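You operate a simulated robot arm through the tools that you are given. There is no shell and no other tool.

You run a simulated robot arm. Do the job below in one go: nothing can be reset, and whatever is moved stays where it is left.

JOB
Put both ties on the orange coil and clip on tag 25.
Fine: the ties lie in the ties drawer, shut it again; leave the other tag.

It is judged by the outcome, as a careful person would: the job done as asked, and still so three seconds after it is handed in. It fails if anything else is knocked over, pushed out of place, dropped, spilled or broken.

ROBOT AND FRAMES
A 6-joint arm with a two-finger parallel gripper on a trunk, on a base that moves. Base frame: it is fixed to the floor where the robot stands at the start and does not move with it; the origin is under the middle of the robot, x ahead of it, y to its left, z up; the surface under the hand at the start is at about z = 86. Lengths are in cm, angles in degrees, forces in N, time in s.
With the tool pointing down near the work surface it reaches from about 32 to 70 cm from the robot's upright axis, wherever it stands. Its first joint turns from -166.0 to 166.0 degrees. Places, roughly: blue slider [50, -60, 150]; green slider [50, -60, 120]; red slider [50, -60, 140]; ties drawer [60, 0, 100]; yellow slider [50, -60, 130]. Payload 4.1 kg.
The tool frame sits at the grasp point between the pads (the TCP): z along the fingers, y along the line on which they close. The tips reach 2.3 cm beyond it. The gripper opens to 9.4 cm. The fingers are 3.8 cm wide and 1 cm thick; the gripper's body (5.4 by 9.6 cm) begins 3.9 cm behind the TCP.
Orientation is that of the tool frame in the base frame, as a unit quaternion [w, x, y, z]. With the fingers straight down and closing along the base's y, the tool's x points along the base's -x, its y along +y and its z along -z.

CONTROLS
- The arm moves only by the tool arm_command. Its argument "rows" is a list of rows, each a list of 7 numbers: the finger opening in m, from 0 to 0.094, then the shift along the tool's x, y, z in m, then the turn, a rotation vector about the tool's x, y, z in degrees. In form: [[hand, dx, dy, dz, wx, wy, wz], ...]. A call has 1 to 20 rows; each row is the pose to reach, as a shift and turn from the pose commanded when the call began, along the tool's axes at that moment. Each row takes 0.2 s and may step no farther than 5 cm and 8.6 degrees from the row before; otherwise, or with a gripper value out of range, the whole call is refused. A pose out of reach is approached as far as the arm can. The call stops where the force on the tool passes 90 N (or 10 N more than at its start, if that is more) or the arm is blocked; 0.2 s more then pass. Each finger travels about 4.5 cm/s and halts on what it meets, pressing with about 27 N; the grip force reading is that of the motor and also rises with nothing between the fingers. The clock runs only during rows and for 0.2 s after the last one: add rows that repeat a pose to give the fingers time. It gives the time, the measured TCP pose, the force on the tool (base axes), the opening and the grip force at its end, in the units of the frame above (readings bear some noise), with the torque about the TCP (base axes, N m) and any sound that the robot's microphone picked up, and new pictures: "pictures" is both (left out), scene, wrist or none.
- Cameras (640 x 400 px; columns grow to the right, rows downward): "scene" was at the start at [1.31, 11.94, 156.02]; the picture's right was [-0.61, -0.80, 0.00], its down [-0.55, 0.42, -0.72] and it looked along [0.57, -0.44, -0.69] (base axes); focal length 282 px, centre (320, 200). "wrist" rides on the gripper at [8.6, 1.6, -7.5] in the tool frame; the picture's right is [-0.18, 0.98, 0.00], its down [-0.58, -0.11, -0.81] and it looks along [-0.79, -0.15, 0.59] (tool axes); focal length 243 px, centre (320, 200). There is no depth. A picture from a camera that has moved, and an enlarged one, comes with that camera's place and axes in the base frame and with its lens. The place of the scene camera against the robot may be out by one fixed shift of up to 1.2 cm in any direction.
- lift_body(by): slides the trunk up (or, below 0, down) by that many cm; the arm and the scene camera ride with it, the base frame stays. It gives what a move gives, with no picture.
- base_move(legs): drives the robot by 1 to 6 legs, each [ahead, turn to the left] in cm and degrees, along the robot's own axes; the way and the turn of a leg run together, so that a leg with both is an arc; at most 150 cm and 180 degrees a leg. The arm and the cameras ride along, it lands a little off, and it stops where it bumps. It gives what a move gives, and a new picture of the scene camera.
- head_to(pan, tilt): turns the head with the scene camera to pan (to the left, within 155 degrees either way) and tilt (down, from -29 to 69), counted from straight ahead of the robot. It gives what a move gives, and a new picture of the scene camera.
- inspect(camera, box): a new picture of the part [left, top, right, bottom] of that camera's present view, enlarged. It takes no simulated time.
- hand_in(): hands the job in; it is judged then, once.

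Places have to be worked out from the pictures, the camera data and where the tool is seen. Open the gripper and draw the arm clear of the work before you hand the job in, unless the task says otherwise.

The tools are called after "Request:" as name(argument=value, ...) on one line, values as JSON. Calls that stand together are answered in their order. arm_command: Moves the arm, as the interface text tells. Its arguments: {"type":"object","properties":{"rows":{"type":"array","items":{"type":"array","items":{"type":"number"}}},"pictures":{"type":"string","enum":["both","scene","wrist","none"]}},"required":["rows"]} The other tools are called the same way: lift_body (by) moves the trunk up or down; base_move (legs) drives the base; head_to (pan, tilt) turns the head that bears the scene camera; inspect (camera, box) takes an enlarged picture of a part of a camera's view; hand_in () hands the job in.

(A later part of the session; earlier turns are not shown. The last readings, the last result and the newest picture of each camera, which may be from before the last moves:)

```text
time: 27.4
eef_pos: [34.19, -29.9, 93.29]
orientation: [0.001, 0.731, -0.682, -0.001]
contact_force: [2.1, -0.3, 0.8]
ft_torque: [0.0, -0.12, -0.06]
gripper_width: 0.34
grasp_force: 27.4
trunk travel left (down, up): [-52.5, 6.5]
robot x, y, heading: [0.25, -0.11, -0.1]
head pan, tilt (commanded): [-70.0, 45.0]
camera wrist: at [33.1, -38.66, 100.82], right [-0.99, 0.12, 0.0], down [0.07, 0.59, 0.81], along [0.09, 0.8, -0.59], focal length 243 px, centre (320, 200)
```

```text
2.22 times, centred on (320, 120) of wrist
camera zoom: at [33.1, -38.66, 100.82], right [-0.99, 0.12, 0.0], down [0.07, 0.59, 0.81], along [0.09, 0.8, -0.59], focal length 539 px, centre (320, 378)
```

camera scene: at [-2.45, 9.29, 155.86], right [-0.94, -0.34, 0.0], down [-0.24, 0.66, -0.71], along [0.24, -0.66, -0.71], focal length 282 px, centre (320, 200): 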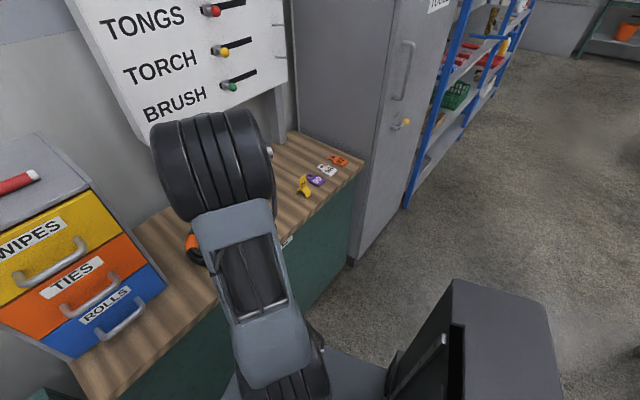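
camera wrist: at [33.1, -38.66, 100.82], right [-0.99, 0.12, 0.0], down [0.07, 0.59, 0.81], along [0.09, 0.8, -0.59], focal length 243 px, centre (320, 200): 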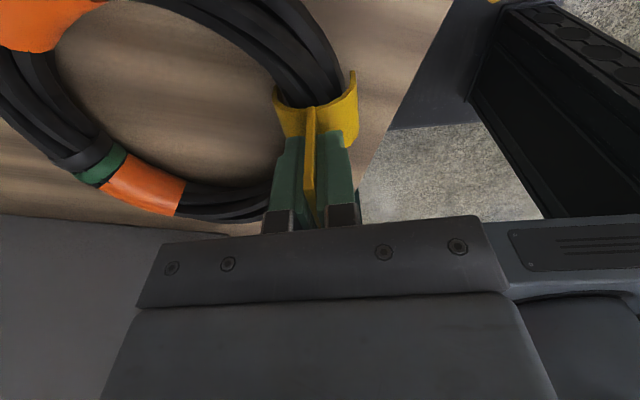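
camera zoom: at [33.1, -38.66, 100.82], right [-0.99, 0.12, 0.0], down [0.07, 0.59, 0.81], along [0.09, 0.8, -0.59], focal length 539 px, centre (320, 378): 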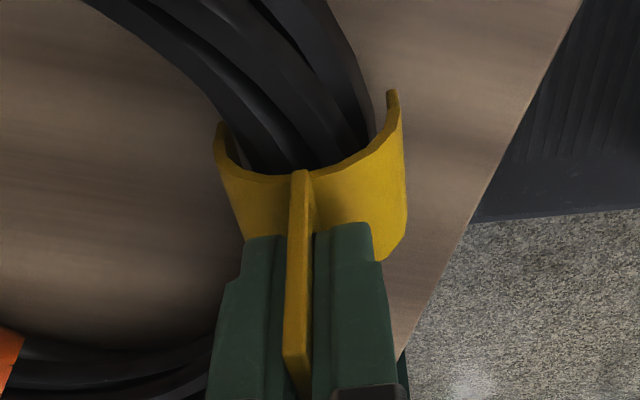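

The tube lies inside the arch; I keep pressing down in small steps until the arch snaps on or the force grows.

Request:
arm_command(rows=[[0.0, 0, -0.001, 0.003, 0, 0, 0], [0.0, 0, -0.001, 0.006, 0, 0, 0], [0.0, 0, -0.001, 0.009, 0, 0, 0], [0.0, 0, -0.001, 0.009, 0, 0, 0]], pictures="wrist")

Request:
inspect(camera="wrist", box=[200, 30, 440, 210])

```text
time: 28.4
eef_pos: [34.21, -29.95, 92.51]
orientation: [0.0, 0.731, -0.682, 0.003]
contact_force: [0.6, -0.9, 25.1]
ft_torque: [-0.16, 0.01, 0.03]
gripper_width: 0.33
grasp_force: 27.2
trunk travel left (down, up): [-52.5, 6.5]
robot x, y, heading: [0.25, 0.28, 0.0]
head pan, tilt (commanded): [-70.0, 45.0]
camera wrist: at [33.14, -38.62, 100.03], right [-0.99, 0.12, 0.0], down [0.07, 0.59, 0.8], along [0.1, 0.8, -0.59], focal length 243 px, centre (320, 200)
```

wrist: 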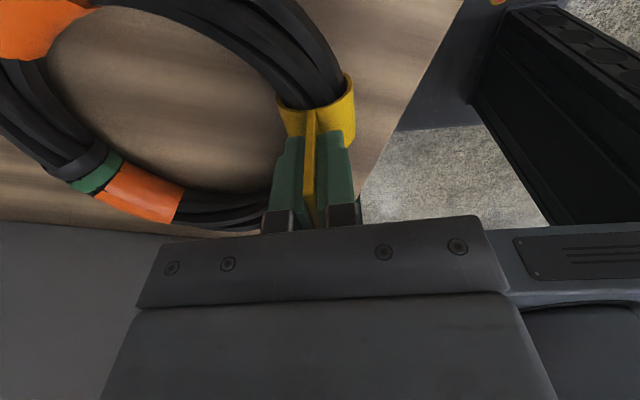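

```text
2.22 times, centred on (320, 120) of wrist
camera zoom: at [33.14, -38.62, 100.03], right [-0.99, 0.12, 0.0], down [0.07, 0.59, 0.8], along [0.1, 0.8, -0.59], focal length 539 px, centre (320, 378)
```

zoom: 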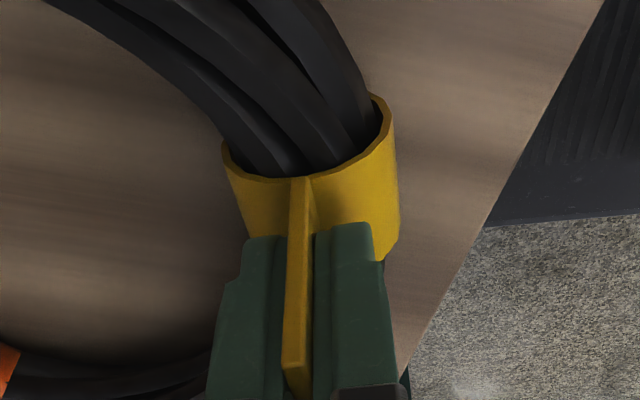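

Force is now 25 N and the arch wraps around the tube. I press a bit further to make sure it snaps in.

Request:
arm_command(rows=[[0.0, 0, 0, 0.002, 0, 0, 0], [0.0, 0, 0, 0.004, 0, 0, 0], [0.0, 0, 0, 0.004, 0, 0, 0]], pictures="wrist")

Request:
inspect(camera="wrist", box=[200, 30, 440, 210])

```text
time: 29.2
eef_pos: [34.2, -29.82, 92.29]
orientation: [0.0, 0.731, -0.682, 0.002]
contact_force: [0.0, 2.2, 41.2]
ft_torque: [-0.02, -0.02, 0.0]
gripper_width: 0.29
grasp_force: 26.8
trunk travel left (down, up): [-52.5, 6.5]
robot x, y, heading: [0.07, -0.18, -0.3]
head pan, tilt (commanded): [-70.0, 45.0]
camera wrist: at [33.13, -38.6, 99.79], right [-0.99, 0.11, 0.0], down [0.06, 0.59, 0.8], along [0.09, 0.8, -0.59], focal length 243 px, centre (320, 200)
```

wrist: 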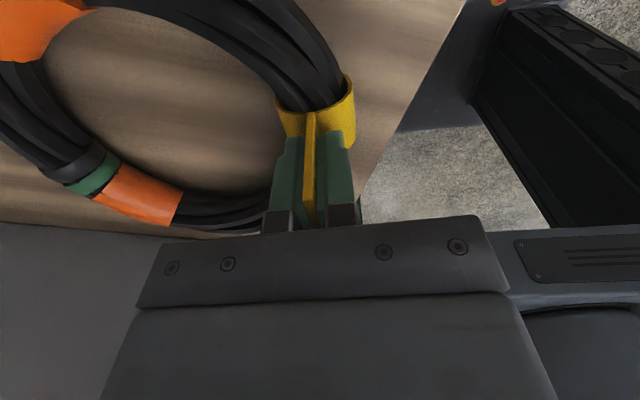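

```text
2.22 times, centred on (320, 120) of wrist
camera zoom: at [33.13, -38.6, 99.79], right [-0.99, 0.11, 0.0], down [0.06, 0.59, 0.8], along [0.09, 0.8, -0.59], focal length 539 px, centre (320, 378)
```

zoom: 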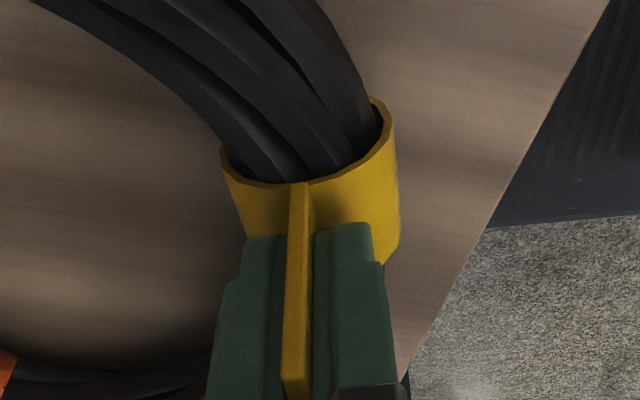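

The arch now wraps closely around the tube. I make a gentle tug upward to see whether it is really clipped.

Request:
arm_command(rows=[[0.0, 0, 0, -0.003, 0, 0, 0], [0.0, 0, 0, -0.006, 0, 0, 0], [0.0, 0, 0, -0.009, 0, 0, 0], [0.0, 0, 0, -0.009, 0, 0, 0]], pictures="wrist")

Request:
inspect(camera="wrist", box=[200, 30, 440, 210])

```text
time: 30.2
eef_pos: [34.21, -29.85, 92.97]
orientation: [0.0, 0.732, -0.682, -0.001]
contact_force: [-1.2, -1.1, -2.7]
ft_torque: [-0.01, 0.07, -0.02]
gripper_width: 0.3
grasp_force: 26.8
trunk travel left (down, up): [-52.5, 6.5]
robot x, y, heading: [0.26, 0.0, 0.2]
head pan, tilt (commanded): [-70.0, 45.0]
camera wrist: at [33.24, -38.63, 100.43], right [-0.99, 0.12, 0.0], down [0.07, 0.59, 0.81], along [0.09, 0.8, -0.59], focal length 243 px, centre (320, 200)
```

wrist: 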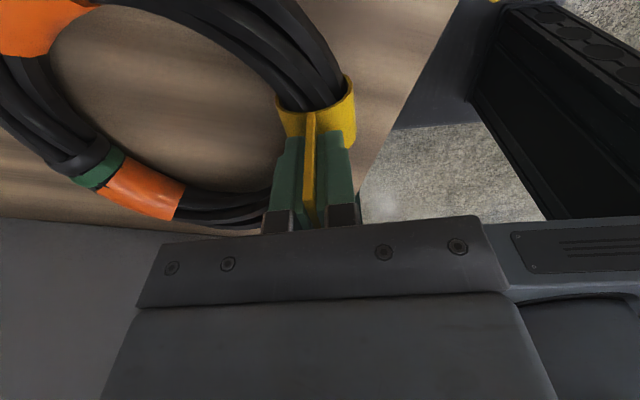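

```text
2.22 times, centred on (320, 120) of wrist
camera zoom: at [33.24, -38.63, 100.43], right [-0.99, 0.12, 0.0], down [0.07, 0.59, 0.81], along [0.09, 0.8, -0.59], focal length 539 px, centre (320, 378)
```

zoom: 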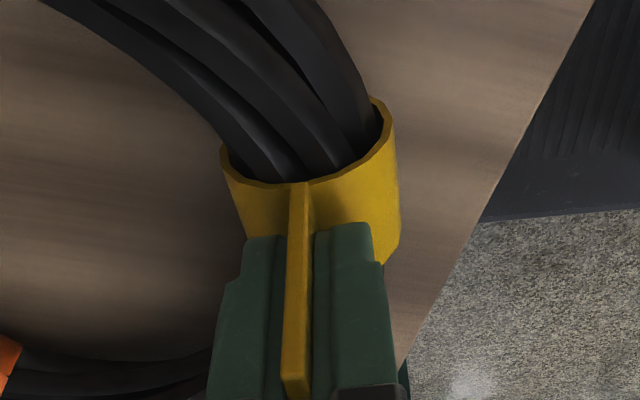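

The coil follows the tag (2.7 N downward pull, ring unchanged around the tube), so it is clipped. I set it back down, open, and rise straight up.

Request:
arm_command(rows=[[0.0, 0, 0, 0.003, 0, 0, 0], [0.0, 0, 0, 0.006, 0, 0, 0], [0.01, 0, 0, 0.006, 0, 0, 0], [0.03, 0, 0, 0.006, 0, 0, 0], [0.04, 0, 0, 0.006, 0, 0, 0], [0.04, 0, 0, -0.01, 0, 0, 0], [0.04, 0, 0, -0.04, 0, 0, 0], [0.04, 0, 0, -0.08, 0, 0, 0], [0.04, 0, 0, -0.12, 0, 0, 0], [0.04, 0, 0, -0.16, 0, 0, 0], [0.04, 0, 0, -0.2, 0, 0, 0]], pictures="both")

Request:
inspect(camera="wrist", box=[60, 0, 400, 200])

```text
time: 32.6
eef_pos: [34.21, -30.04, 113.21]
orientation: [0.0, 0.731, -0.682, 0.001]
contact_force: [0.6, 0.3, 0.0]
ft_torque: [-0.01, 0.05, -0.02]
gripper_width: 4.02
grasp_force: 0.1
trunk travel left (down, up): [-52.5, 6.5]
robot x, y, heading: [-0.26, -0.22, -0.0]
head pan, tilt (commanded): [-70.0, 45.0]
camera scene: at [-2.47, 9.3, 155.85], right [-0.94, -0.34, 0.0], down [-0.24, 0.66, -0.71], along [0.24, -0.66, -0.71], focal length 282 px, centre (320, 200)
camera wrist: at [33.14, -38.71, 120.62], right [-0.99, 0.12, 0.0], down [0.07, 0.59, 0.81], along [0.09, 0.8, -0.59], focal length 243 px, centre (320, 200)
```

scene: 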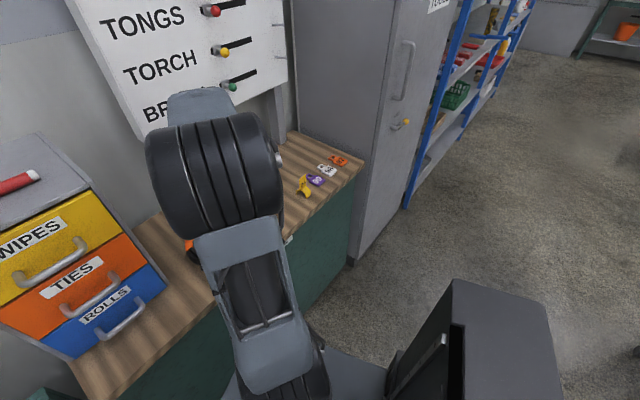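
wrist: 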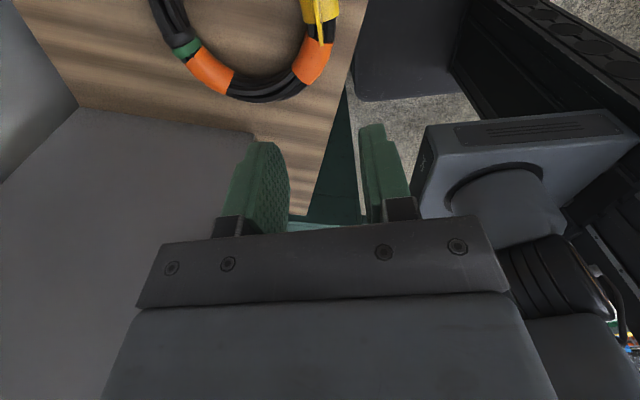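

```text
1.88 times, centred on (230, 100) of wrist
camera zoom: at [33.14, -38.71, 120.62], right [-0.99, 0.12, 0.0], down [0.07, 0.59, 0.81], along [0.09, 0.8, -0.59], focal length 457 px, centre (489, 388)
```

zoom: 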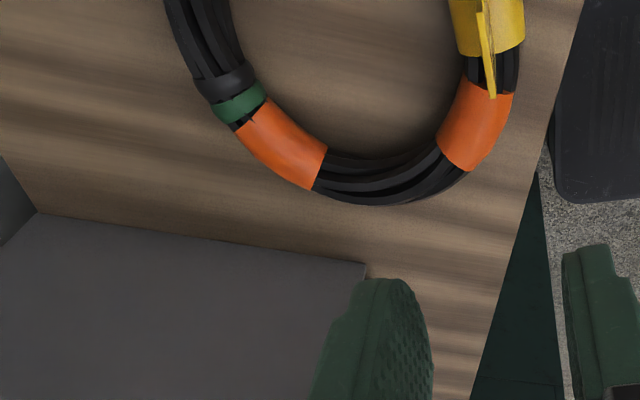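

Tag 25 sits on the coil. Next, the drawer; before backing the base off I check what is behind the robot and the label at the bench's front.

Request:
head_to(pan=150, tilt=40)

Request:
head_to(pan=-150, tilt=40)

Request:
head_to(pan=-15, tilt=50)

```text
time: 35.8
eef_pos: [34.25, -30.17, 113.03]
orientation: [0.0, 0.731, -0.682, 0.0]
contact_force: [0.8, 0.3, -0.3]
ft_torque: [0.01, -0.03, 0.02]
gripper_width: 3.98
grasp_force: 0.2
trunk travel left (down, up): [-52.5, 6.5]
robot x, y, heading: [0.12, -0.13, 0.1]
head pan, tilt (commanded): [150.0, 40.0]
camera scene: at [-12.59, 21.18, 156.58], right [0.5, 0.87, 0.0], down [0.56, -0.32, -0.77], along [-0.66, 0.38, -0.64], focal length 282 px, centre (320, 200)
```

scene: 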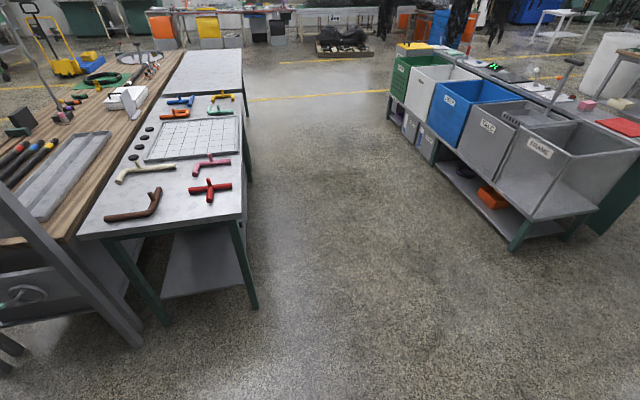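

```text
time: 39.8
eef_pos: [34.21, -30.11, 113.09]
orientation: [0.0, 0.732, -0.682, 0.0]
contact_force: [0.3, 0.2, -0.3]
ft_torque: [0.01, -0.02, 0.01]
gripper_width: 4.0
grasp_force: 0.0
trunk travel left (down, up): [-52.5, 6.5]
robot x, y, heading: [0.25, 0.0, 0.3]
head pan, tilt (commanded): [-150.0, 40.0]
camera scene: at [-12.59, 12.67, 156.58], right [-0.5, 0.87, 0.0], down [0.56, 0.32, -0.77], along [-0.66, -0.38, -0.64], focal length 282 px, centre (320, 200)
```

scene: 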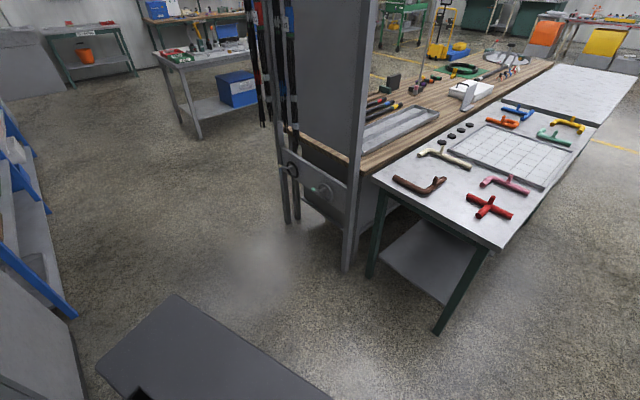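

```text
time: 42.0
eef_pos: [34.24, -30.03, 113.13]
orientation: [0.0, 0.731, -0.682, 0.0]
contact_force: [-0.6, -0.3, 0.1]
ft_torque: [-0.05, -0.02, -0.01]
gripper_width: 4.0
grasp_force: 0.1
trunk travel left (down, up): [-52.5, 6.5]
robot x, y, heading: [0.12, 0.07, -0.2]
head pan, tilt (commanded): [-15.0, 50.0]
camera scene: at [2.2, 14.92, 155.17], right [-0.26, -0.97, 0.0], down [-0.74, 0.2, -0.64], along [0.62, -0.17, -0.77], focal length 282 px, centre (320, 200)
```

scene: 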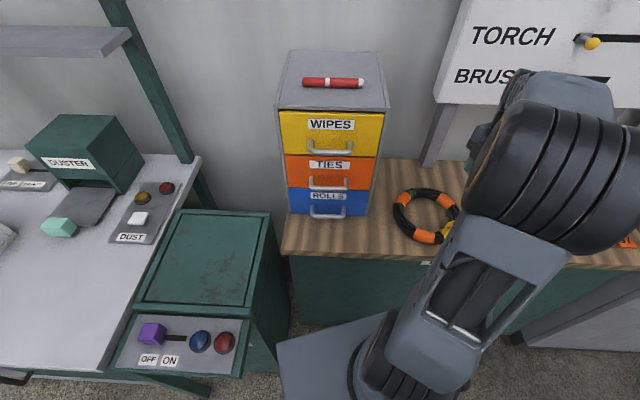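

Request:
inspect(camera="scene", box=[260, 40, 480, 280])

Request:
inspect(camera="scene", box=[380, 170, 480, 280])

```text
1.67 times, centred on (370, 160) of scene
camera zoom: at [2.2, 14.92, 155.17], right [-0.26, -0.97, 0.0], down [-0.74, 0.2, -0.64], along [0.62, -0.17, -0.77], focal length 470 px, centre (237, 267)
```

zoom: 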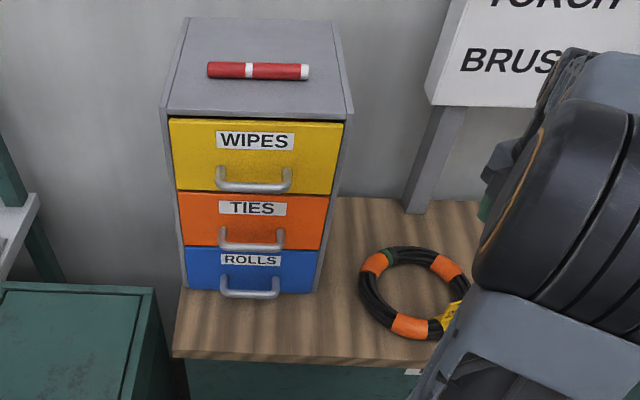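

```text
3.64 times, centred on (430, 225) of scene
camera zoom: at [2.2, 14.92, 155.17], right [-0.26, -0.97, 0.0], down [-0.74, 0.2, -0.64], along [0.62, -0.17, -0.77], focal length 1027 px, centre (-80, 109)
```

zoom: 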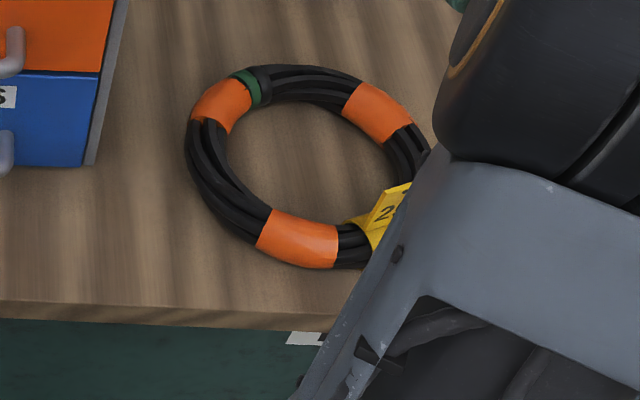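

Nothing stands near behind the robot. I back off 15 cm, so that the arm has room both to reach the ties drawer's handle and to pull it out.

Request:
base_move(legs=[[-15, 0]])

```text
time: 43.4
eef_pos: [19.17, -29.98, 113.12]
orientation: [0.0, 0.732, -0.682, 0.0]
contact_force: [-0.9, -0.1, -0.2]
ft_torque: [0.02, -0.01, 0.02]
gripper_width: 4.01
grasp_force: 0.0
trunk travel left (down, up): [-52.5, 6.5]
robot x, y, heading: [-14.85, 0.09, -0.2]
head pan, tilt (commanded): [-15.0, 50.0]
camera scene: at [-12.82, 14.94, 155.17], right [-0.26, -0.97, 0.0], down [-0.74, 0.2, -0.64], along [0.62, -0.17, -0.77], focal length 282 px, centre (320, 200)
```

scene: 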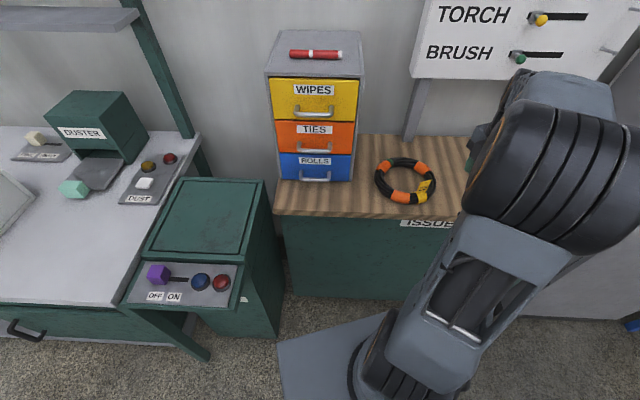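

The robot now stands at x≈-15. I bring the hand in front of the drawers (31, 0, 113) and turn its yaw to match the cabinet (front normal about 16.6° off).

Request:
arm_command(rows=[[0.04, -0.0416, -0.02, 0, 0, 0, 3], [0.04, -0.0832, -0.04, 0, 0, 0, 6], [0.04, -0.1248, -0.06, 0, 0, 0, 9], [0.04, -0.1664, -0.08, 0, 0, 0, 12], [0.04, -0.208, -0.1, 0, 0, 0, 15], [0.04, -0.2496, -0.12, 0, 0, 0, 18], [0.04, -0.291, -0.1406, 0, 0, 0, 20.6], [0.04, -0.291, -0.1406, 0, 0, 0, 20.6]], pictures="both")

```text
time: 45.2
eef_pos: [31.31, -0.16, 112.85]
orientation: [0.0, -0.597, 0.802, 0.0]
contact_force: [-0.3, -0.6, -0.3]
ft_torque: [0.0, -0.01, 0.01]
gripper_width: 4.0
grasp_force: 0.2
trunk travel left (down, up): [-52.5, 6.5]
robot x, y, heading: [-15.01, -0.12, 0.2]
head pan, tilt (commanded): [-15.0, 50.0]
camera scene: at [-12.74, 14.95, 155.17], right [-0.26, -0.97, 0.0], down [-0.74, 0.2, -0.64], along [0.62, -0.17, -0.77], focal length 282 px, centre (320, 200)
camera wrist: at [27.19, -7.92, 120.42], right [-0.89, 0.46, 0.0], down [0.27, 0.53, 0.81], along [0.37, 0.72, -0.59], focal length 243 px, centre (320, 200)
```

scene: 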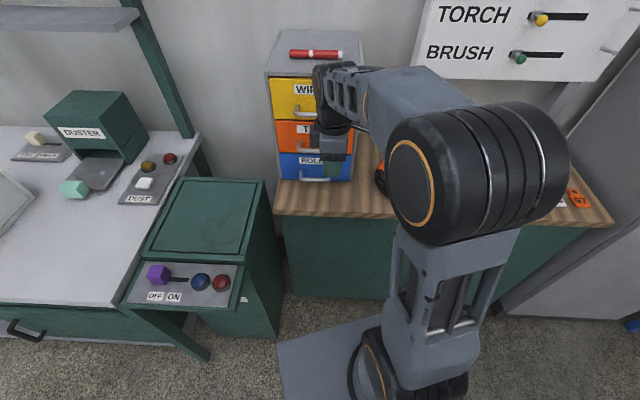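
wrist: 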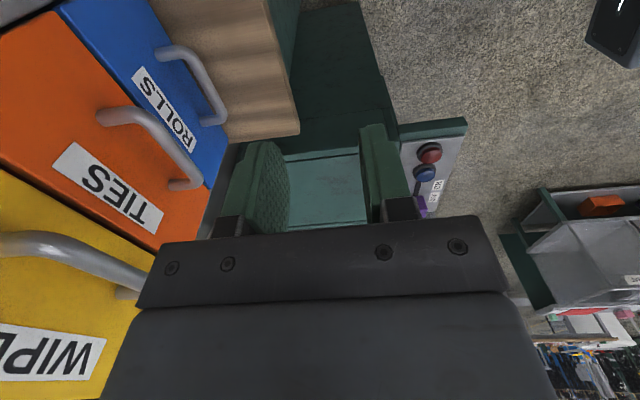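

The handle checks out at about (47.2, 0.1, 102.3). I pitch the hand 45° so that the fingers point forward and down at the ties handle, closing vertically on the bar.

Request:
arm_command(rows=[[0.045, -0.007, -0.007, 0, 7.5, 0, 0], [0.045, -0.015, -0.015, 0, 15, 0, 0], [0.045, -0.023, -0.023, 0, 22.5, 0, 0], [0.045, -0.031, -0.031, 0, 30, 0, 0], [0.045, -0.039, -0.039, 0.002, 37.5, 0, 0], [0.045, -0.046, -0.046, 0.004, 45, 0, 0], [0.045, -0.046, -0.046, 0.004, 45, 0, 0]], pictures="both")

```text
time: 46.8
eef_pos: [37.02, 3.01, 112.6]
orientation: [0.228, -0.552, 0.741, -0.307]
contact_force: [0.2, 0.2, -0.1]
ft_torque: [0.01, 0.04, 0.02]
gripper_width: 4.52
grasp_force: 0.1
trunk travel left (down, up): [-52.5, 6.5]
robot x, y, heading: [-14.92, -0.17, 0.1]
head pan, tilt (commanded): [-15.0, 50.0]
camera scene: at [-12.75, 14.95, 155.17], right [-0.26, -0.97, 0.0], down [-0.74, 0.2, -0.64], along [0.62, -0.17, -0.77], focal length 282 px, centre (320, 200)
camera wrist: at [28.4, -3.47, 116.78], right [-0.61, 0.38, -0.7], down [-0.31, 0.7, 0.65], along [0.73, 0.61, -0.31], focal length 243 px, centre (320, 200)
```

scene: 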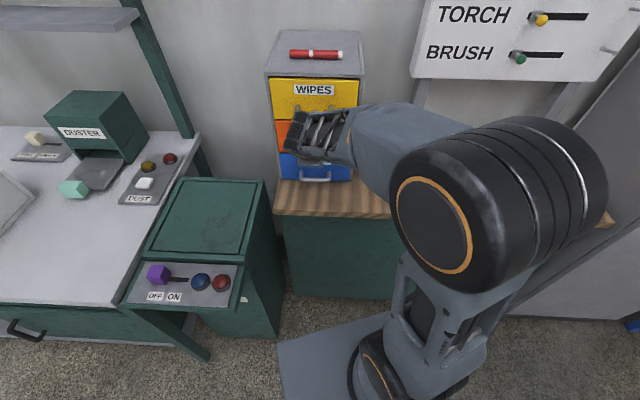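
wrist: 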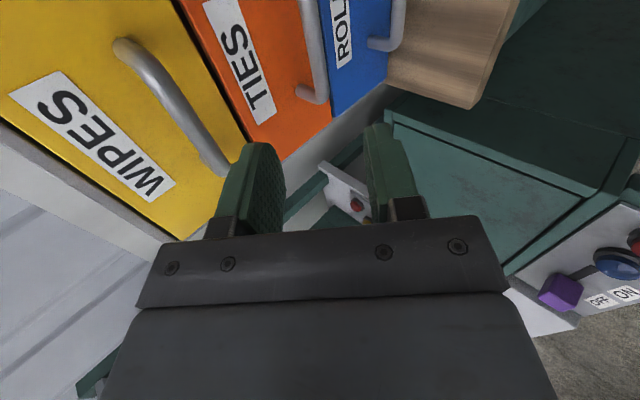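

The handle is nearly on the fingers' line, 14.8 cm ahead. I advance 11 cm along the fingers and look again.

Request:
arm_command(rows=[[0.045, 0, -0.001, 0.03, 0, 0, 0], [0.045, 0, -0.001, 0.06, 0, 0, 0], [0.045, 0, -0.001, 0.09, 0, 0, 0], [0.045, 0, -0.001, 0.11, 0, 0, 0], [0.045, 0, -0.001, 0.11, 0, 0, 0]], pictures="both")

Request:
inspect(camera="wrist", box=[160, 0, 480, 230])

Request:
inspect(camera="scene", box=[250, 60, 390, 200])

```text
time: 48.0
eef_pos: [44.45, 0.99, 104.72]
orientation: [0.229, -0.552, 0.741, -0.307]
contact_force: [-0.9, 1.0, 0.0]
ft_torque: [0.02, 0.02, 0.0]
gripper_width: 4.51
grasp_force: 0.1
trunk travel left (down, up): [-52.5, 6.5]
robot x, y, heading: [-14.68, 0.04, -0.1]
head pan, tilt (commanded): [-15.0, 50.0]
camera scene: at [-12.74, 14.94, 155.17], right [-0.26, -0.97, 0.0], down [-0.74, 0.2, -0.64], along [0.62, -0.17, -0.77], focal length 282 px, centre (320, 200)
camera wrist: at [35.75, -5.47, 108.91], right [-0.61, 0.38, -0.7], down [-0.31, 0.7, 0.65], along [0.73, 0.61, -0.31], focal length 243 px, centre (320, 200)
```

scene: 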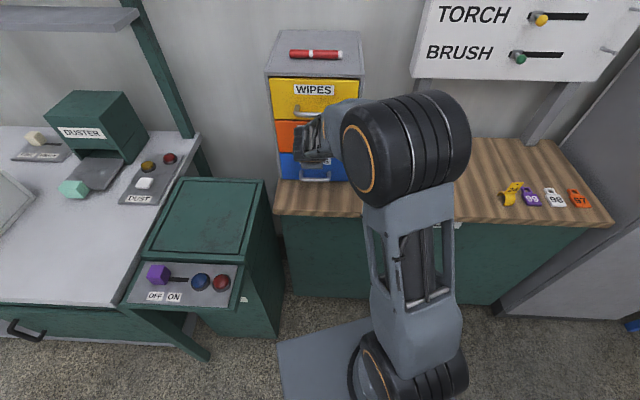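
wrist: 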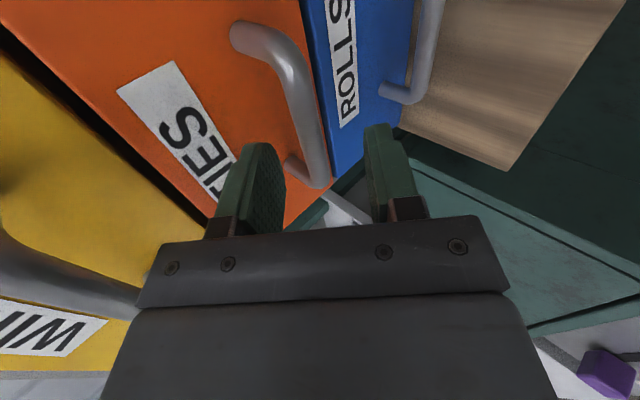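

```text
1.74 times, centred on (320, 115) of wrist
camera zoom: at [35.75, -5.47, 108.91], right [-0.61, 0.38, -0.7], down [-0.31, 0.7, 0.65], along [0.73, 0.61, -0.31], focal length 422 px, centre (320, 348)
```

zoom: 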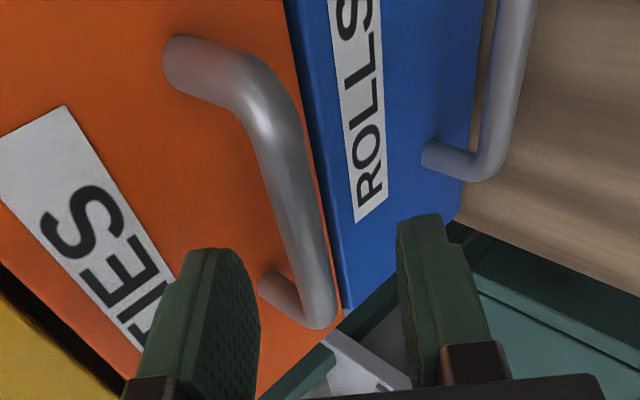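

```text
2.86 times, centred on (320, 130) of scene
camera zoom: at [-12.74, 14.94, 155.17], right [-0.26, -0.97, 0.0], down [-0.74, 0.2, -0.64], along [0.62, -0.17, -0.77], focal length 807 px, centre (320, 400)
```

zoom: 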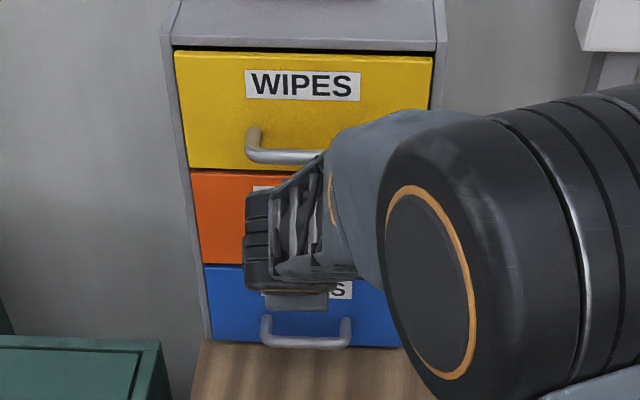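

The bar lies about 0.5 cm towards the upper finger; I correct for that and advance the remaining 3.5 cm.

Request:
arm_command(rows=[[0.045, 0, -0.005, 0.01, 0, 0, 0], [0.045, 0, -0.0055, 0.022, 0, 0, 0], [0.045, 0, -0.0055, 0.034, 0, 0, 0], [0.045, 0, -0.0055, 0.034, 0, 0, 0]], pictures="wrist")

Request:
inspect(camera="wrist", box=[160, 0, 480, 230])

```text
time: 49.0
eef_pos: [46.82, 0.05, 103.0]
orientation: [0.229, -0.552, 0.74, -0.308]
contact_force: [-9.2, 1.9, 7.4]
ft_torque: [-0.24, -0.37, -0.23]
gripper_width: 4.46
grasp_force: 0.1
trunk travel left (down, up): [-52.5, 6.5]
robot x, y, heading: [-15.11, 0.0, -0.1]
head pan, tilt (commanded): [-15.0, 50.0]
camera wrist: at [38.18, -6.37, 107.16], right [-0.61, 0.38, -0.7], down [-0.31, 0.7, 0.65], along [0.73, 0.61, -0.31], focal length 243 px, centre (320, 200)
```

wrist: 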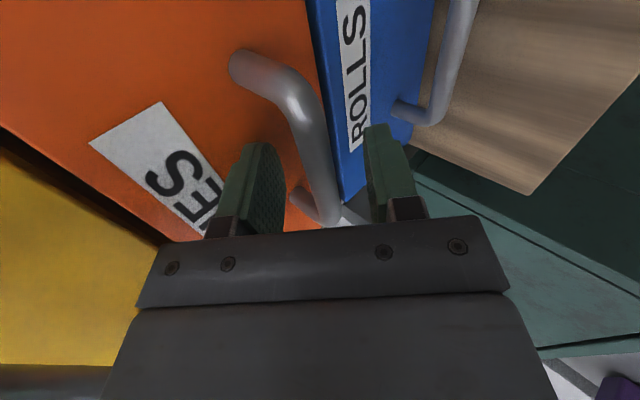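

```text
1.74 times, centred on (320, 115) of wrist
camera zoom: at [38.18, -6.37, 107.16], right [-0.61, 0.38, -0.7], down [-0.31, 0.7, 0.65], along [0.73, 0.61, -0.31], focal length 422 px, centre (320, 348)
```

zoom: 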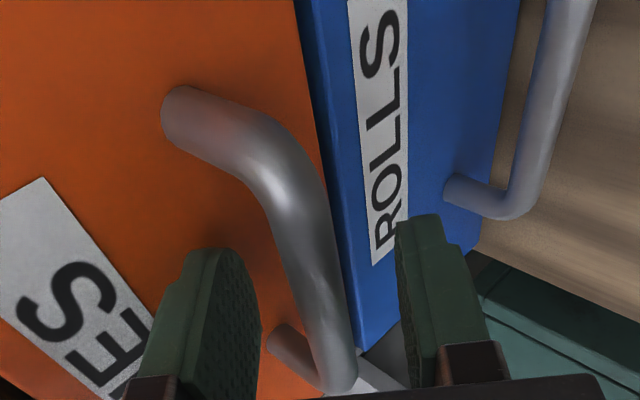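

The upper fingertip touches the drawer front (about 12 N). I back off 0.6 cm and then close on the bar.

Request:
arm_command(rows=[[0.045, 0, 0, -0.006, 0, 0, 0], [0.045, 0, 0, -0.006, 0, 0, 0], [0.03, 0, 0, -0.005, 0, 0, 0], [0.01, 0, 0, -0.005, 0, 0, 0], [0.0, 0, 0, -0.005, 0, 0, 0], [0.0, 0, 0, -0.005, 0, 0, 0]], pictures="wrist")

Request:
inspect(camera="wrist", box=[160, 0, 480, 230])

```text
time: 50.4
eef_pos: [46.68, 0.06, 103.2]
orientation: [0.229, -0.551, 0.742, -0.306]
contact_force: [-5.6, 2.5, -6.2]
ft_torque: [1.22, -0.38, -1.27]
gripper_width: 1.44
grasp_force: 44.9
trunk travel left (down, up): [-52.5, 6.5]
robot x, y, heading: [-14.97, 0.2, -0.1]
head pan, tilt (commanded): [-15.0, 50.0]
camera wrist: at [38.05, -6.31, 107.34], right [-0.61, 0.38, -0.69], down [-0.3, 0.7, 0.65], along [0.73, 0.61, -0.31], focal length 243 px, centre (320, 200)
```

wrist: 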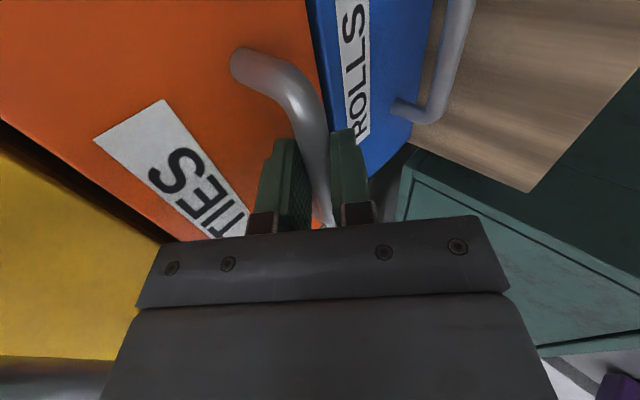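

```text
1.74 times, centred on (320, 115) of wrist
camera zoom: at [38.05, -6.31, 107.34], right [-0.61, 0.38, -0.69], down [-0.3, 0.7, 0.65], along [0.73, 0.61, -0.31], focal length 422 px, centre (320, 348)
```

zoom: 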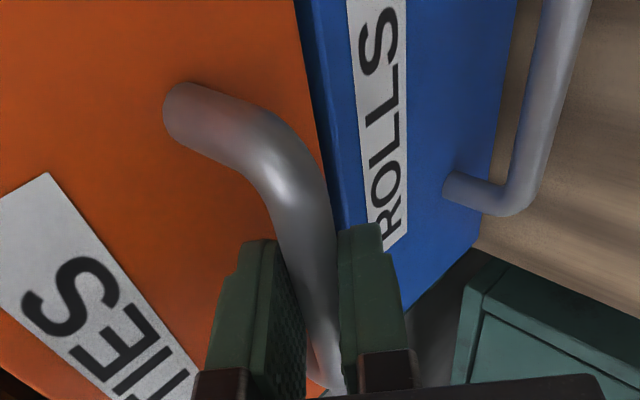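

The bar is gripped (1.44 cm). I pull the drawer straight out along its axis, slowly: 8 cm first.

Request:
arm_command(rows=[[0.0, 0, 0.0035, -0.0035, 0, 0, 0], [0.0, 0, 0.0071, -0.0071, 0, 0, 0], [0.0, 0, 0.0106, -0.0106, 0, 0, 0], [0.0, 0, 0.0141, -0.0141, 0, 0, 0], [0.0, 0, 0.0177, -0.0177, 0, 0, 0], [0.0, 0, 0.0212, -0.0212, 0, 0, 0], [0.0, 0, 0.0247, -0.0247, 0, 0, 0], [0.0, 0, 0.0283, -0.0283, 0, 0, 0], [0.0, 0, 0.0354, -0.0354, 0, 0, 0], [0.0, 0, 0.0424, -0.0424, 0, 0, 0], [0.0, 0, 0.0495, -0.0495, 0, 0, 0], [0.0, 0, 0.0566, -0.0566, 0, 0, 0]], pictures="both")

```text
time: 53.0
eef_pos: [39.48, 2.45, 103.18]
orientation: [0.228, -0.552, 0.741, -0.307]
contact_force: [0.0, 2.8, -18.5]
ft_torque: [1.38, -0.36, -1.09]
gripper_width: 1.44
grasp_force: 45.1
trunk travel left (down, up): [-52.5, 6.5]
robot x, y, heading: [-14.99, 0.06, -0.1]
head pan, tilt (commanded): [-15.0, 50.0]
camera scene: at [-12.58, 14.98, 155.16], right [-0.26, -0.97, 0.0], down [-0.74, 0.2, -0.64], along [0.62, -0.17, -0.77], focal length 282 px, centre (320, 200)
camera wrist: at [30.68, -3.93, 107.37], right [-0.61, 0.38, -0.69], down [-0.3, 0.7, 0.65], along [0.73, 0.61, -0.31], focal length 243 px, centre (320, 200)
```

scene: 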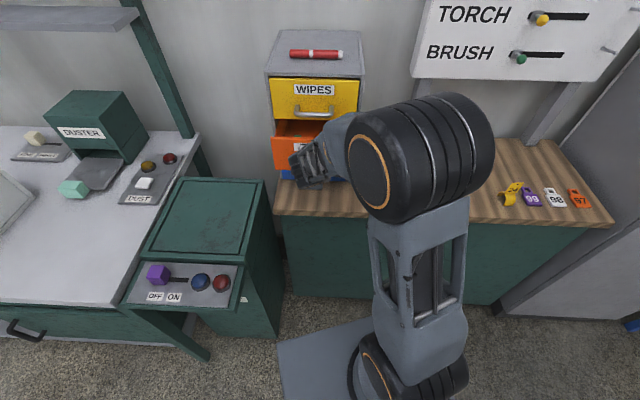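
wrist: 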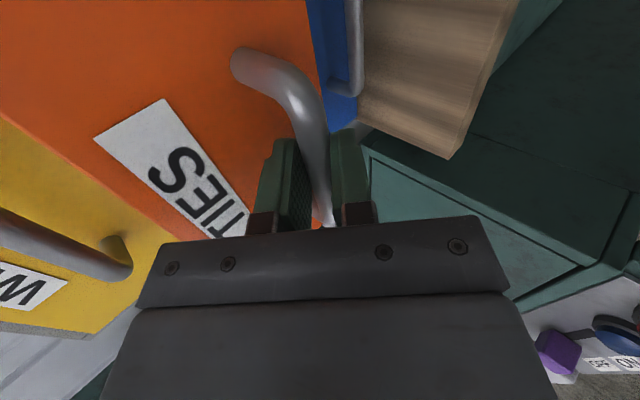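

The drawer slides well. A bit of vertical load shows, so I lower the hand by 2 mm while pulling another 7 cm.

Request:
arm_command(rows=[[0.0, 0, 0.0014, 0.0014, 0, 0, 0], [0.0, 0, 0.0085, -0.0057, 0, 0, 0], [0.0, 0, 0.0155, -0.0127, 0, 0, 0], [0.0, 0, 0.0226, -0.0198, 0, 0, 0], [0.0, 0, 0.0297, -0.0269, 0, 0, 0], [0.0, 0, 0.0368, -0.034, 0, 0, 0], [0.0, 0, 0.0438, -0.041, 0, 0, 0], [0.0, 0, 0.0509, -0.0481, 0, 0, 0]], pictures="both")

```text
time: 54.8
eef_pos: [32.63, 4.64, 103.25]
orientation: [0.229, -0.552, 0.74, -0.308]
contact_force: [4.6, 15.0, 9.3]
ft_torque: [1.71, -0.67, -0.6]
gripper_width: 1.44
grasp_force: 45.1
trunk travel left (down, up): [-52.5, 6.5]
robot x, y, heading: [-14.93, 0.21, -0.2]
head pan, tilt (commanded): [-15.0, 50.0]
camera scene: at [-12.77, 15.15, 155.15], right [-0.26, -0.97, 0.0], down [-0.74, 0.2, -0.64], along [0.62, -0.17, -0.77], focal length 282 px, centre (320, 200)
camera wrist: at [23.9, -1.77, 107.34], right [-0.61, 0.37, -0.7], down [-0.31, 0.7, 0.65], along [0.73, 0.61, -0.31], focal length 243 px, centre (320, 200)
```

scene: 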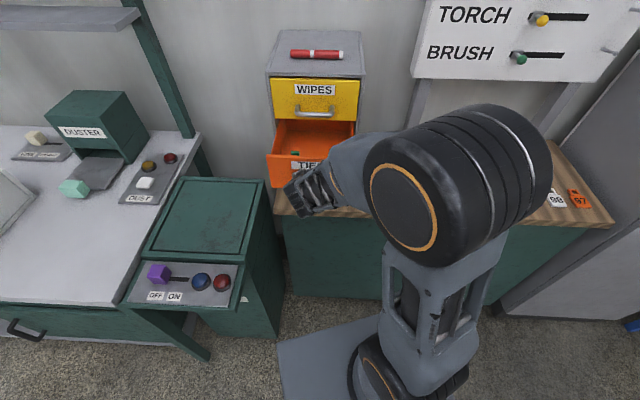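
wrist: 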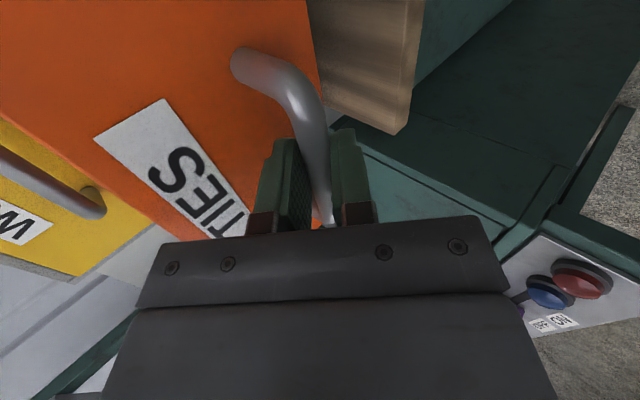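

The drawer is out about 14.7 cm; there is something green inside. I take an enlarged look from the scene camera.

Request:
inspect(camera="scene", box=[255, 100, 375, 220])

```text
3.33 times, centred on (315, 160) of scene
camera zoom: at [-12.77, 15.15, 155.15], right [-0.26, -0.97, 0.0], down [-0.74, 0.2, -0.64], along [0.62, -0.17, -0.77], focal length 941 px, centre (337, 333)
```

zoom: 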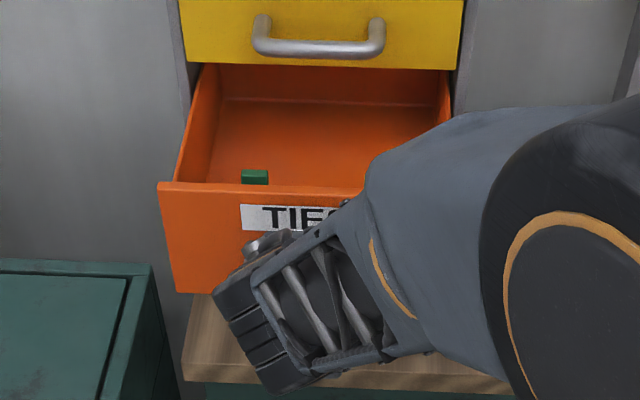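

There is a green item near the front panel. I pull very gently 1.5 cm more, correcting the direction slightly (true axis about 18°), watching for an end stop.

Request:
arm_command(rows=[[0.0, -0.002, 0.0018, -0.0018, 0, 0, 0], [0.0, -0.0035, 0.0053, -0.0053, 0, 0, 0], [0.0, -0.0037, 0.0088, -0.0088, 0, 0, 0], [0.0, -0.004, 0.0106, -0.0106, 0, 0, 0]], pictures="none")

```text
time: 55.8
eef_pos: [31.31, 5.15, 103.01]
orientation: [0.228, -0.552, 0.741, -0.308]
contact_force: [3.4, 6.3, 13.4]
ft_torque: [0.81, -0.32, -1.58]
gripper_width: 1.41
grasp_force: 44.6
trunk travel left (down, up): [-52.5, 6.5]
robot x, y, heading: [-14.82, -0.05, 0.2]
head pan, tilt (commanded): [-15.0, 50.0]
```

Still free. I pull another 2 cm the same way.

Request:
arm_command(rows=[[0.0, -0.001, 0.0025, -0.0045, 0, 0, 0], [0.0, -0.0015, 0.006, -0.008, 0, 0, 0], [0.0, -0.002, 0.0095, -0.0115, 0, 0, 0], [0.0, -0.0022, 0.013, -0.015, 0, 0, 0]], pictures="both")

Request:
inspect(camera="scene", box=[255, 100, 375, 220])

```text
time: 56.8
eef_pos: [29.18, 5.75, 103.17]
orientation: [0.226, -0.551, 0.742, -0.307]
contact_force: [-5.0, -12.6, -8.9]
ft_torque: [0.62, -0.12, -1.8]
gripper_width: 1.41
grasp_force: 44.4
trunk travel left (down, up): [-52.5, 6.5]
robot x, y, heading: [-15.13, -0.08, -0.0]
head pan, tilt (commanded): [-15.0, 50.0]
camera scene: at [-12.73, 14.76, 155.17], right [-0.26, -0.97, 0.0], down [-0.74, 0.2, -0.64], along [0.62, -0.17, -0.77], focal length 282 px, centre (320, 200)
camera wrist: at [20.56, -0.64, 107.39], right [-0.61, 0.38, -0.69], down [-0.3, 0.7, 0.65], along [0.73, 0.61, -0.32], focal length 243 px, centre (320, 200)
```

scene: 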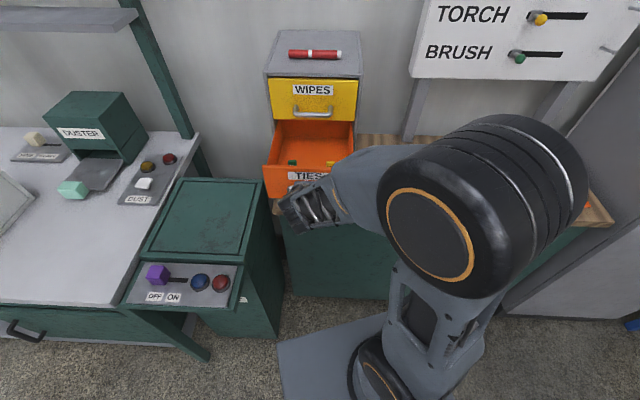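
wrist: 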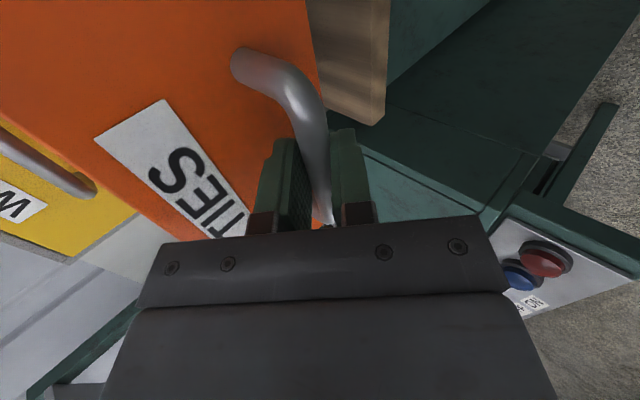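

```text
3.33 times, centred on (315, 160) of scene
camera zoom: at [-12.73, 14.76, 155.17], right [-0.26, -0.97, 0.0], down [-0.74, 0.2, -0.64], along [0.62, -0.17, -0.77], focal length 941 px, centre (337, 333)
```

zoom: 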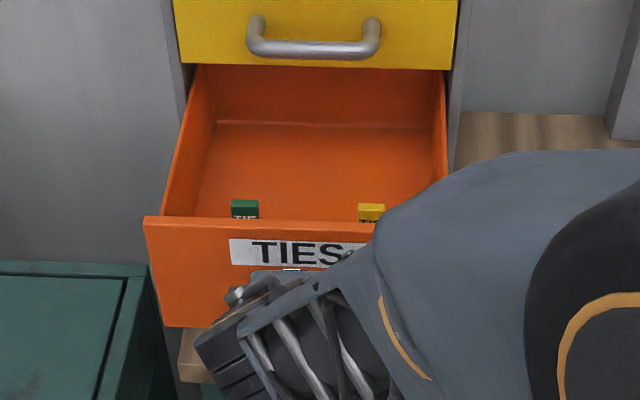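

Two ties are visible in the drawer: one green, one yellow, near the front panel. The drawer is out ~18 cm, enough; I release the handle and retreat up and back.

Request:
arm_command(rows=[[0.015, 0, 0, 0, 0, 0, 0], [0.035, 0, 0, 0, 0, 0, 0], [0.035, 0, 0, 0, 0, 0, 0], [0.035, 0, 0, -0.015, 0, 0, 0], [0.035, 0, 0, -0.03, 0, 0, 0], [0.035, 0, 0, -0.045, 0, 0, 0], [0.035, 0, -0.02, -0.065, 0, 0, 0], [0.035, 0, -0.04, -0.085, 0, 0, 0], [0.035, 0, -0.06, -0.105, 0, 0, 0], [0.035, 0, -0.08, -0.125, 0, 0, 0]], pictures="both")

```text
time: 59.0
eef_pos: [25.97, 6.72, 117.79]
orientation: [0.228, -0.551, 0.742, -0.306]
contact_force: [-0.5, -0.7, -1.1]
ft_torque: [-0.02, -0.01, 0.0]
gripper_width: 3.53
grasp_force: 0.2
trunk travel left (down, up): [-52.5, 6.5]
robot x, y, heading: [-14.92, 0.51, 0.2]
head pan, tilt (commanded): [-15.0, 50.0]
camera scene: at [-12.76, 14.96, 155.16], right [-0.26, -0.97, 0.0], down [-0.74, 0.2, -0.64], along [0.62, -0.17, -0.77], focal length 282 px, centre (320, 200)
camera wrist: at [17.31, 0.33, 122.07], right [-0.61, 0.37, -0.69], down [-0.31, 0.7, 0.65], along [0.73, 0.61, -0.31], focal length 243 px, centre (320, 200)
```

scene: 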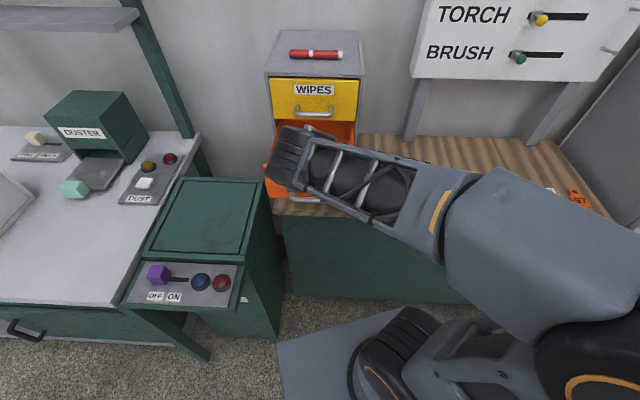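
wrist: 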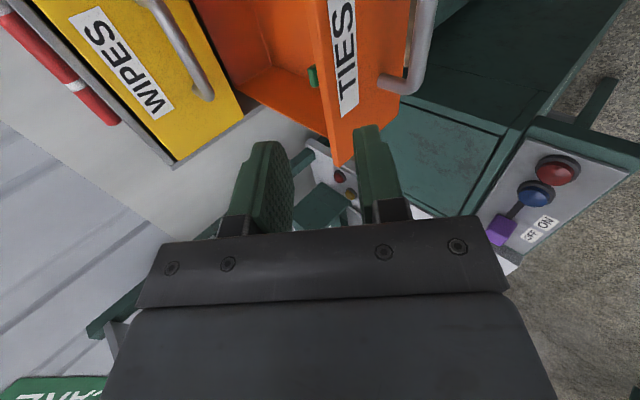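

The hand is free and the drawer stays open. I turn the hand back to vertical, raise it and then look down into the drawer with the wrist camera.

Request:
arm_command(rows=[[0.035, 0, -0.01, -0.01, -7.5, 0, 0], [0.035, 0, -0.02, -0.02, -15, 0, 0], [0.035, 0, -0.03, -0.03, -22.5, 0, 0], [0.035, 0, -0.04, -0.04, -30, 0, 0], [0.035, 0, -0.05, -0.05, -37.5, 0, 0], [0.035, 0, -0.0566, -0.0566, -45, 0, 0], [0.035, 0, -0.0566, -0.0566, -45, 0, 0]], pictures="none")

Request:
arm_command(rows=[[0.06, 0, 0, 0, 0, 0, 8.4], [0.08, 0, 0, 0, 0, 0, 16.8], [0.094, 0, 0, 0, 0, 0, 25.2], [0.094, 0, 0, 0, 0, 0, 33.6], [0.094, 0, 0, 0, 0, 0, 42], [0.094, 0, 0, 0, 0, 0, 50.4], [0.094, 0, 0, 0, 0, 0, 58.8], [0.094, 0, 0, 0, 0, 0, 67.2], [0.094, 0, 0, 0, 0, 0, 73.4], [0.094, 0, 0, 0, 0, 0, 73.4]], pictures="wrist")

```text
time: 60.6
eef_pos: [26.32, 6.91, 125.88]
orientation: [0.0, -0.597, 0.802, 0.0]
contact_force: [0.8, 0.5, -0.4]
ft_torque: [0.0, 0.03, -0.02]
gripper_width: 3.52
grasp_force: 0.1
trunk travel left (down, up): [-52.5, 6.5]
robot x, y, heading: [-14.96, 0.1, -0.2]
head pan, tilt (commanded): [-15.0, 50.0]
```

```text
time: 62.8
eef_pos: [26.28, 7.07, 125.69]
orientation: [0.0, 0.001, 1.0, 0.0]
contact_force: [-0.4, -0.4, -0.1]
ft_torque: [-0.01, -0.01, 0.0]
gripper_width: 9.4
grasp_force: 0.1
trunk travel left (down, up): [-52.5, 6.5]
robot x, y, heading: [-14.91, 0.22, -0.1]
head pan, tilt (commanded): [-15.0, 50.0]
camera wrist: at [17.55, 8.64, 133.24], right [0.19, 0.98, 0.0], down [0.58, -0.11, 0.81], along [0.79, -0.15, -0.59], focal length 243 px, centre (320, 200)
```

wrist: 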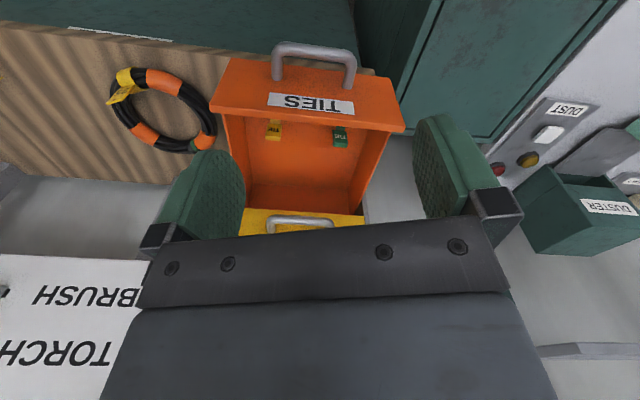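

The drawer interior is in view with the two ties. I enlarge.

Request:
inspect(camera="wrist", box=[200, 30, 420, 220])

Request:
inspect(camera="wrist", box=[250, 100, 370, 190])

Request:
inspect(camera="wrist", box=[90, 50, 230, 170])

```text
2.11 times, centred on (310, 125) of wrist
camera zoom: at [17.55, 8.64, 133.24], right [0.19, 0.98, 0.0], down [0.58, -0.11, 0.81], along [0.79, -0.15, -0.59], focal length 511 px, centre (341, 358)
```

zoom: 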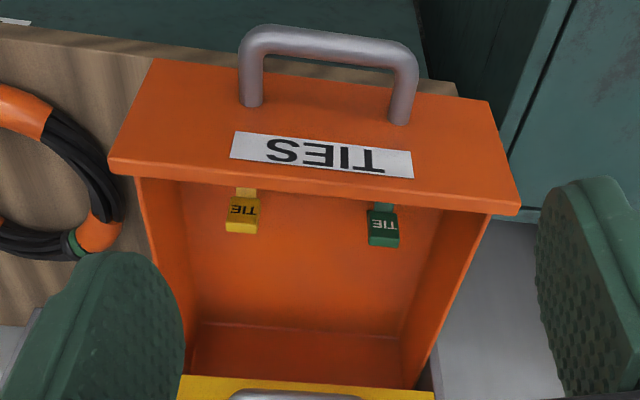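

```text
4.44 times, centred on (310, 145) of wrist
camera zoom: at [17.55, 8.64, 133.24], right [0.19, 0.98, 0.0], down [0.58, -0.11, 0.81], along [0.79, -0.15, -0.59], focal length 1078 px, centre (364, 444)
```

zoom: 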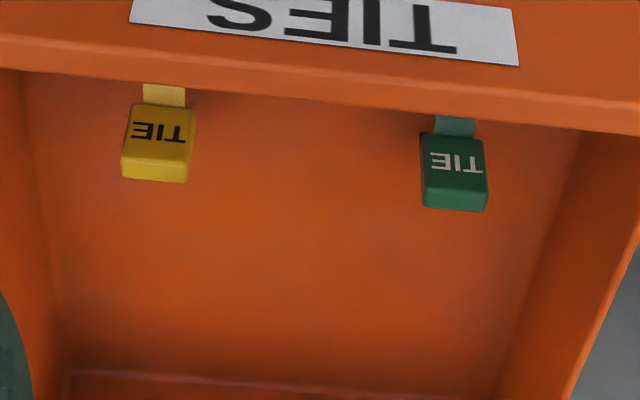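

```text
3.33 times, centred on (160, 110) of wrist
camera zoom: at [17.55, 8.64, 133.24], right [0.19, 0.98, 0.0], down [0.58, -0.11, 0.81], along [0.79, -0.15, -0.59], focal length 809 px, centre (853, 500)
```

zoom: 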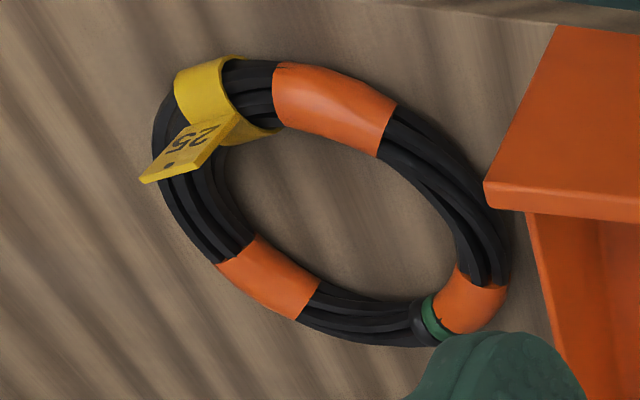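

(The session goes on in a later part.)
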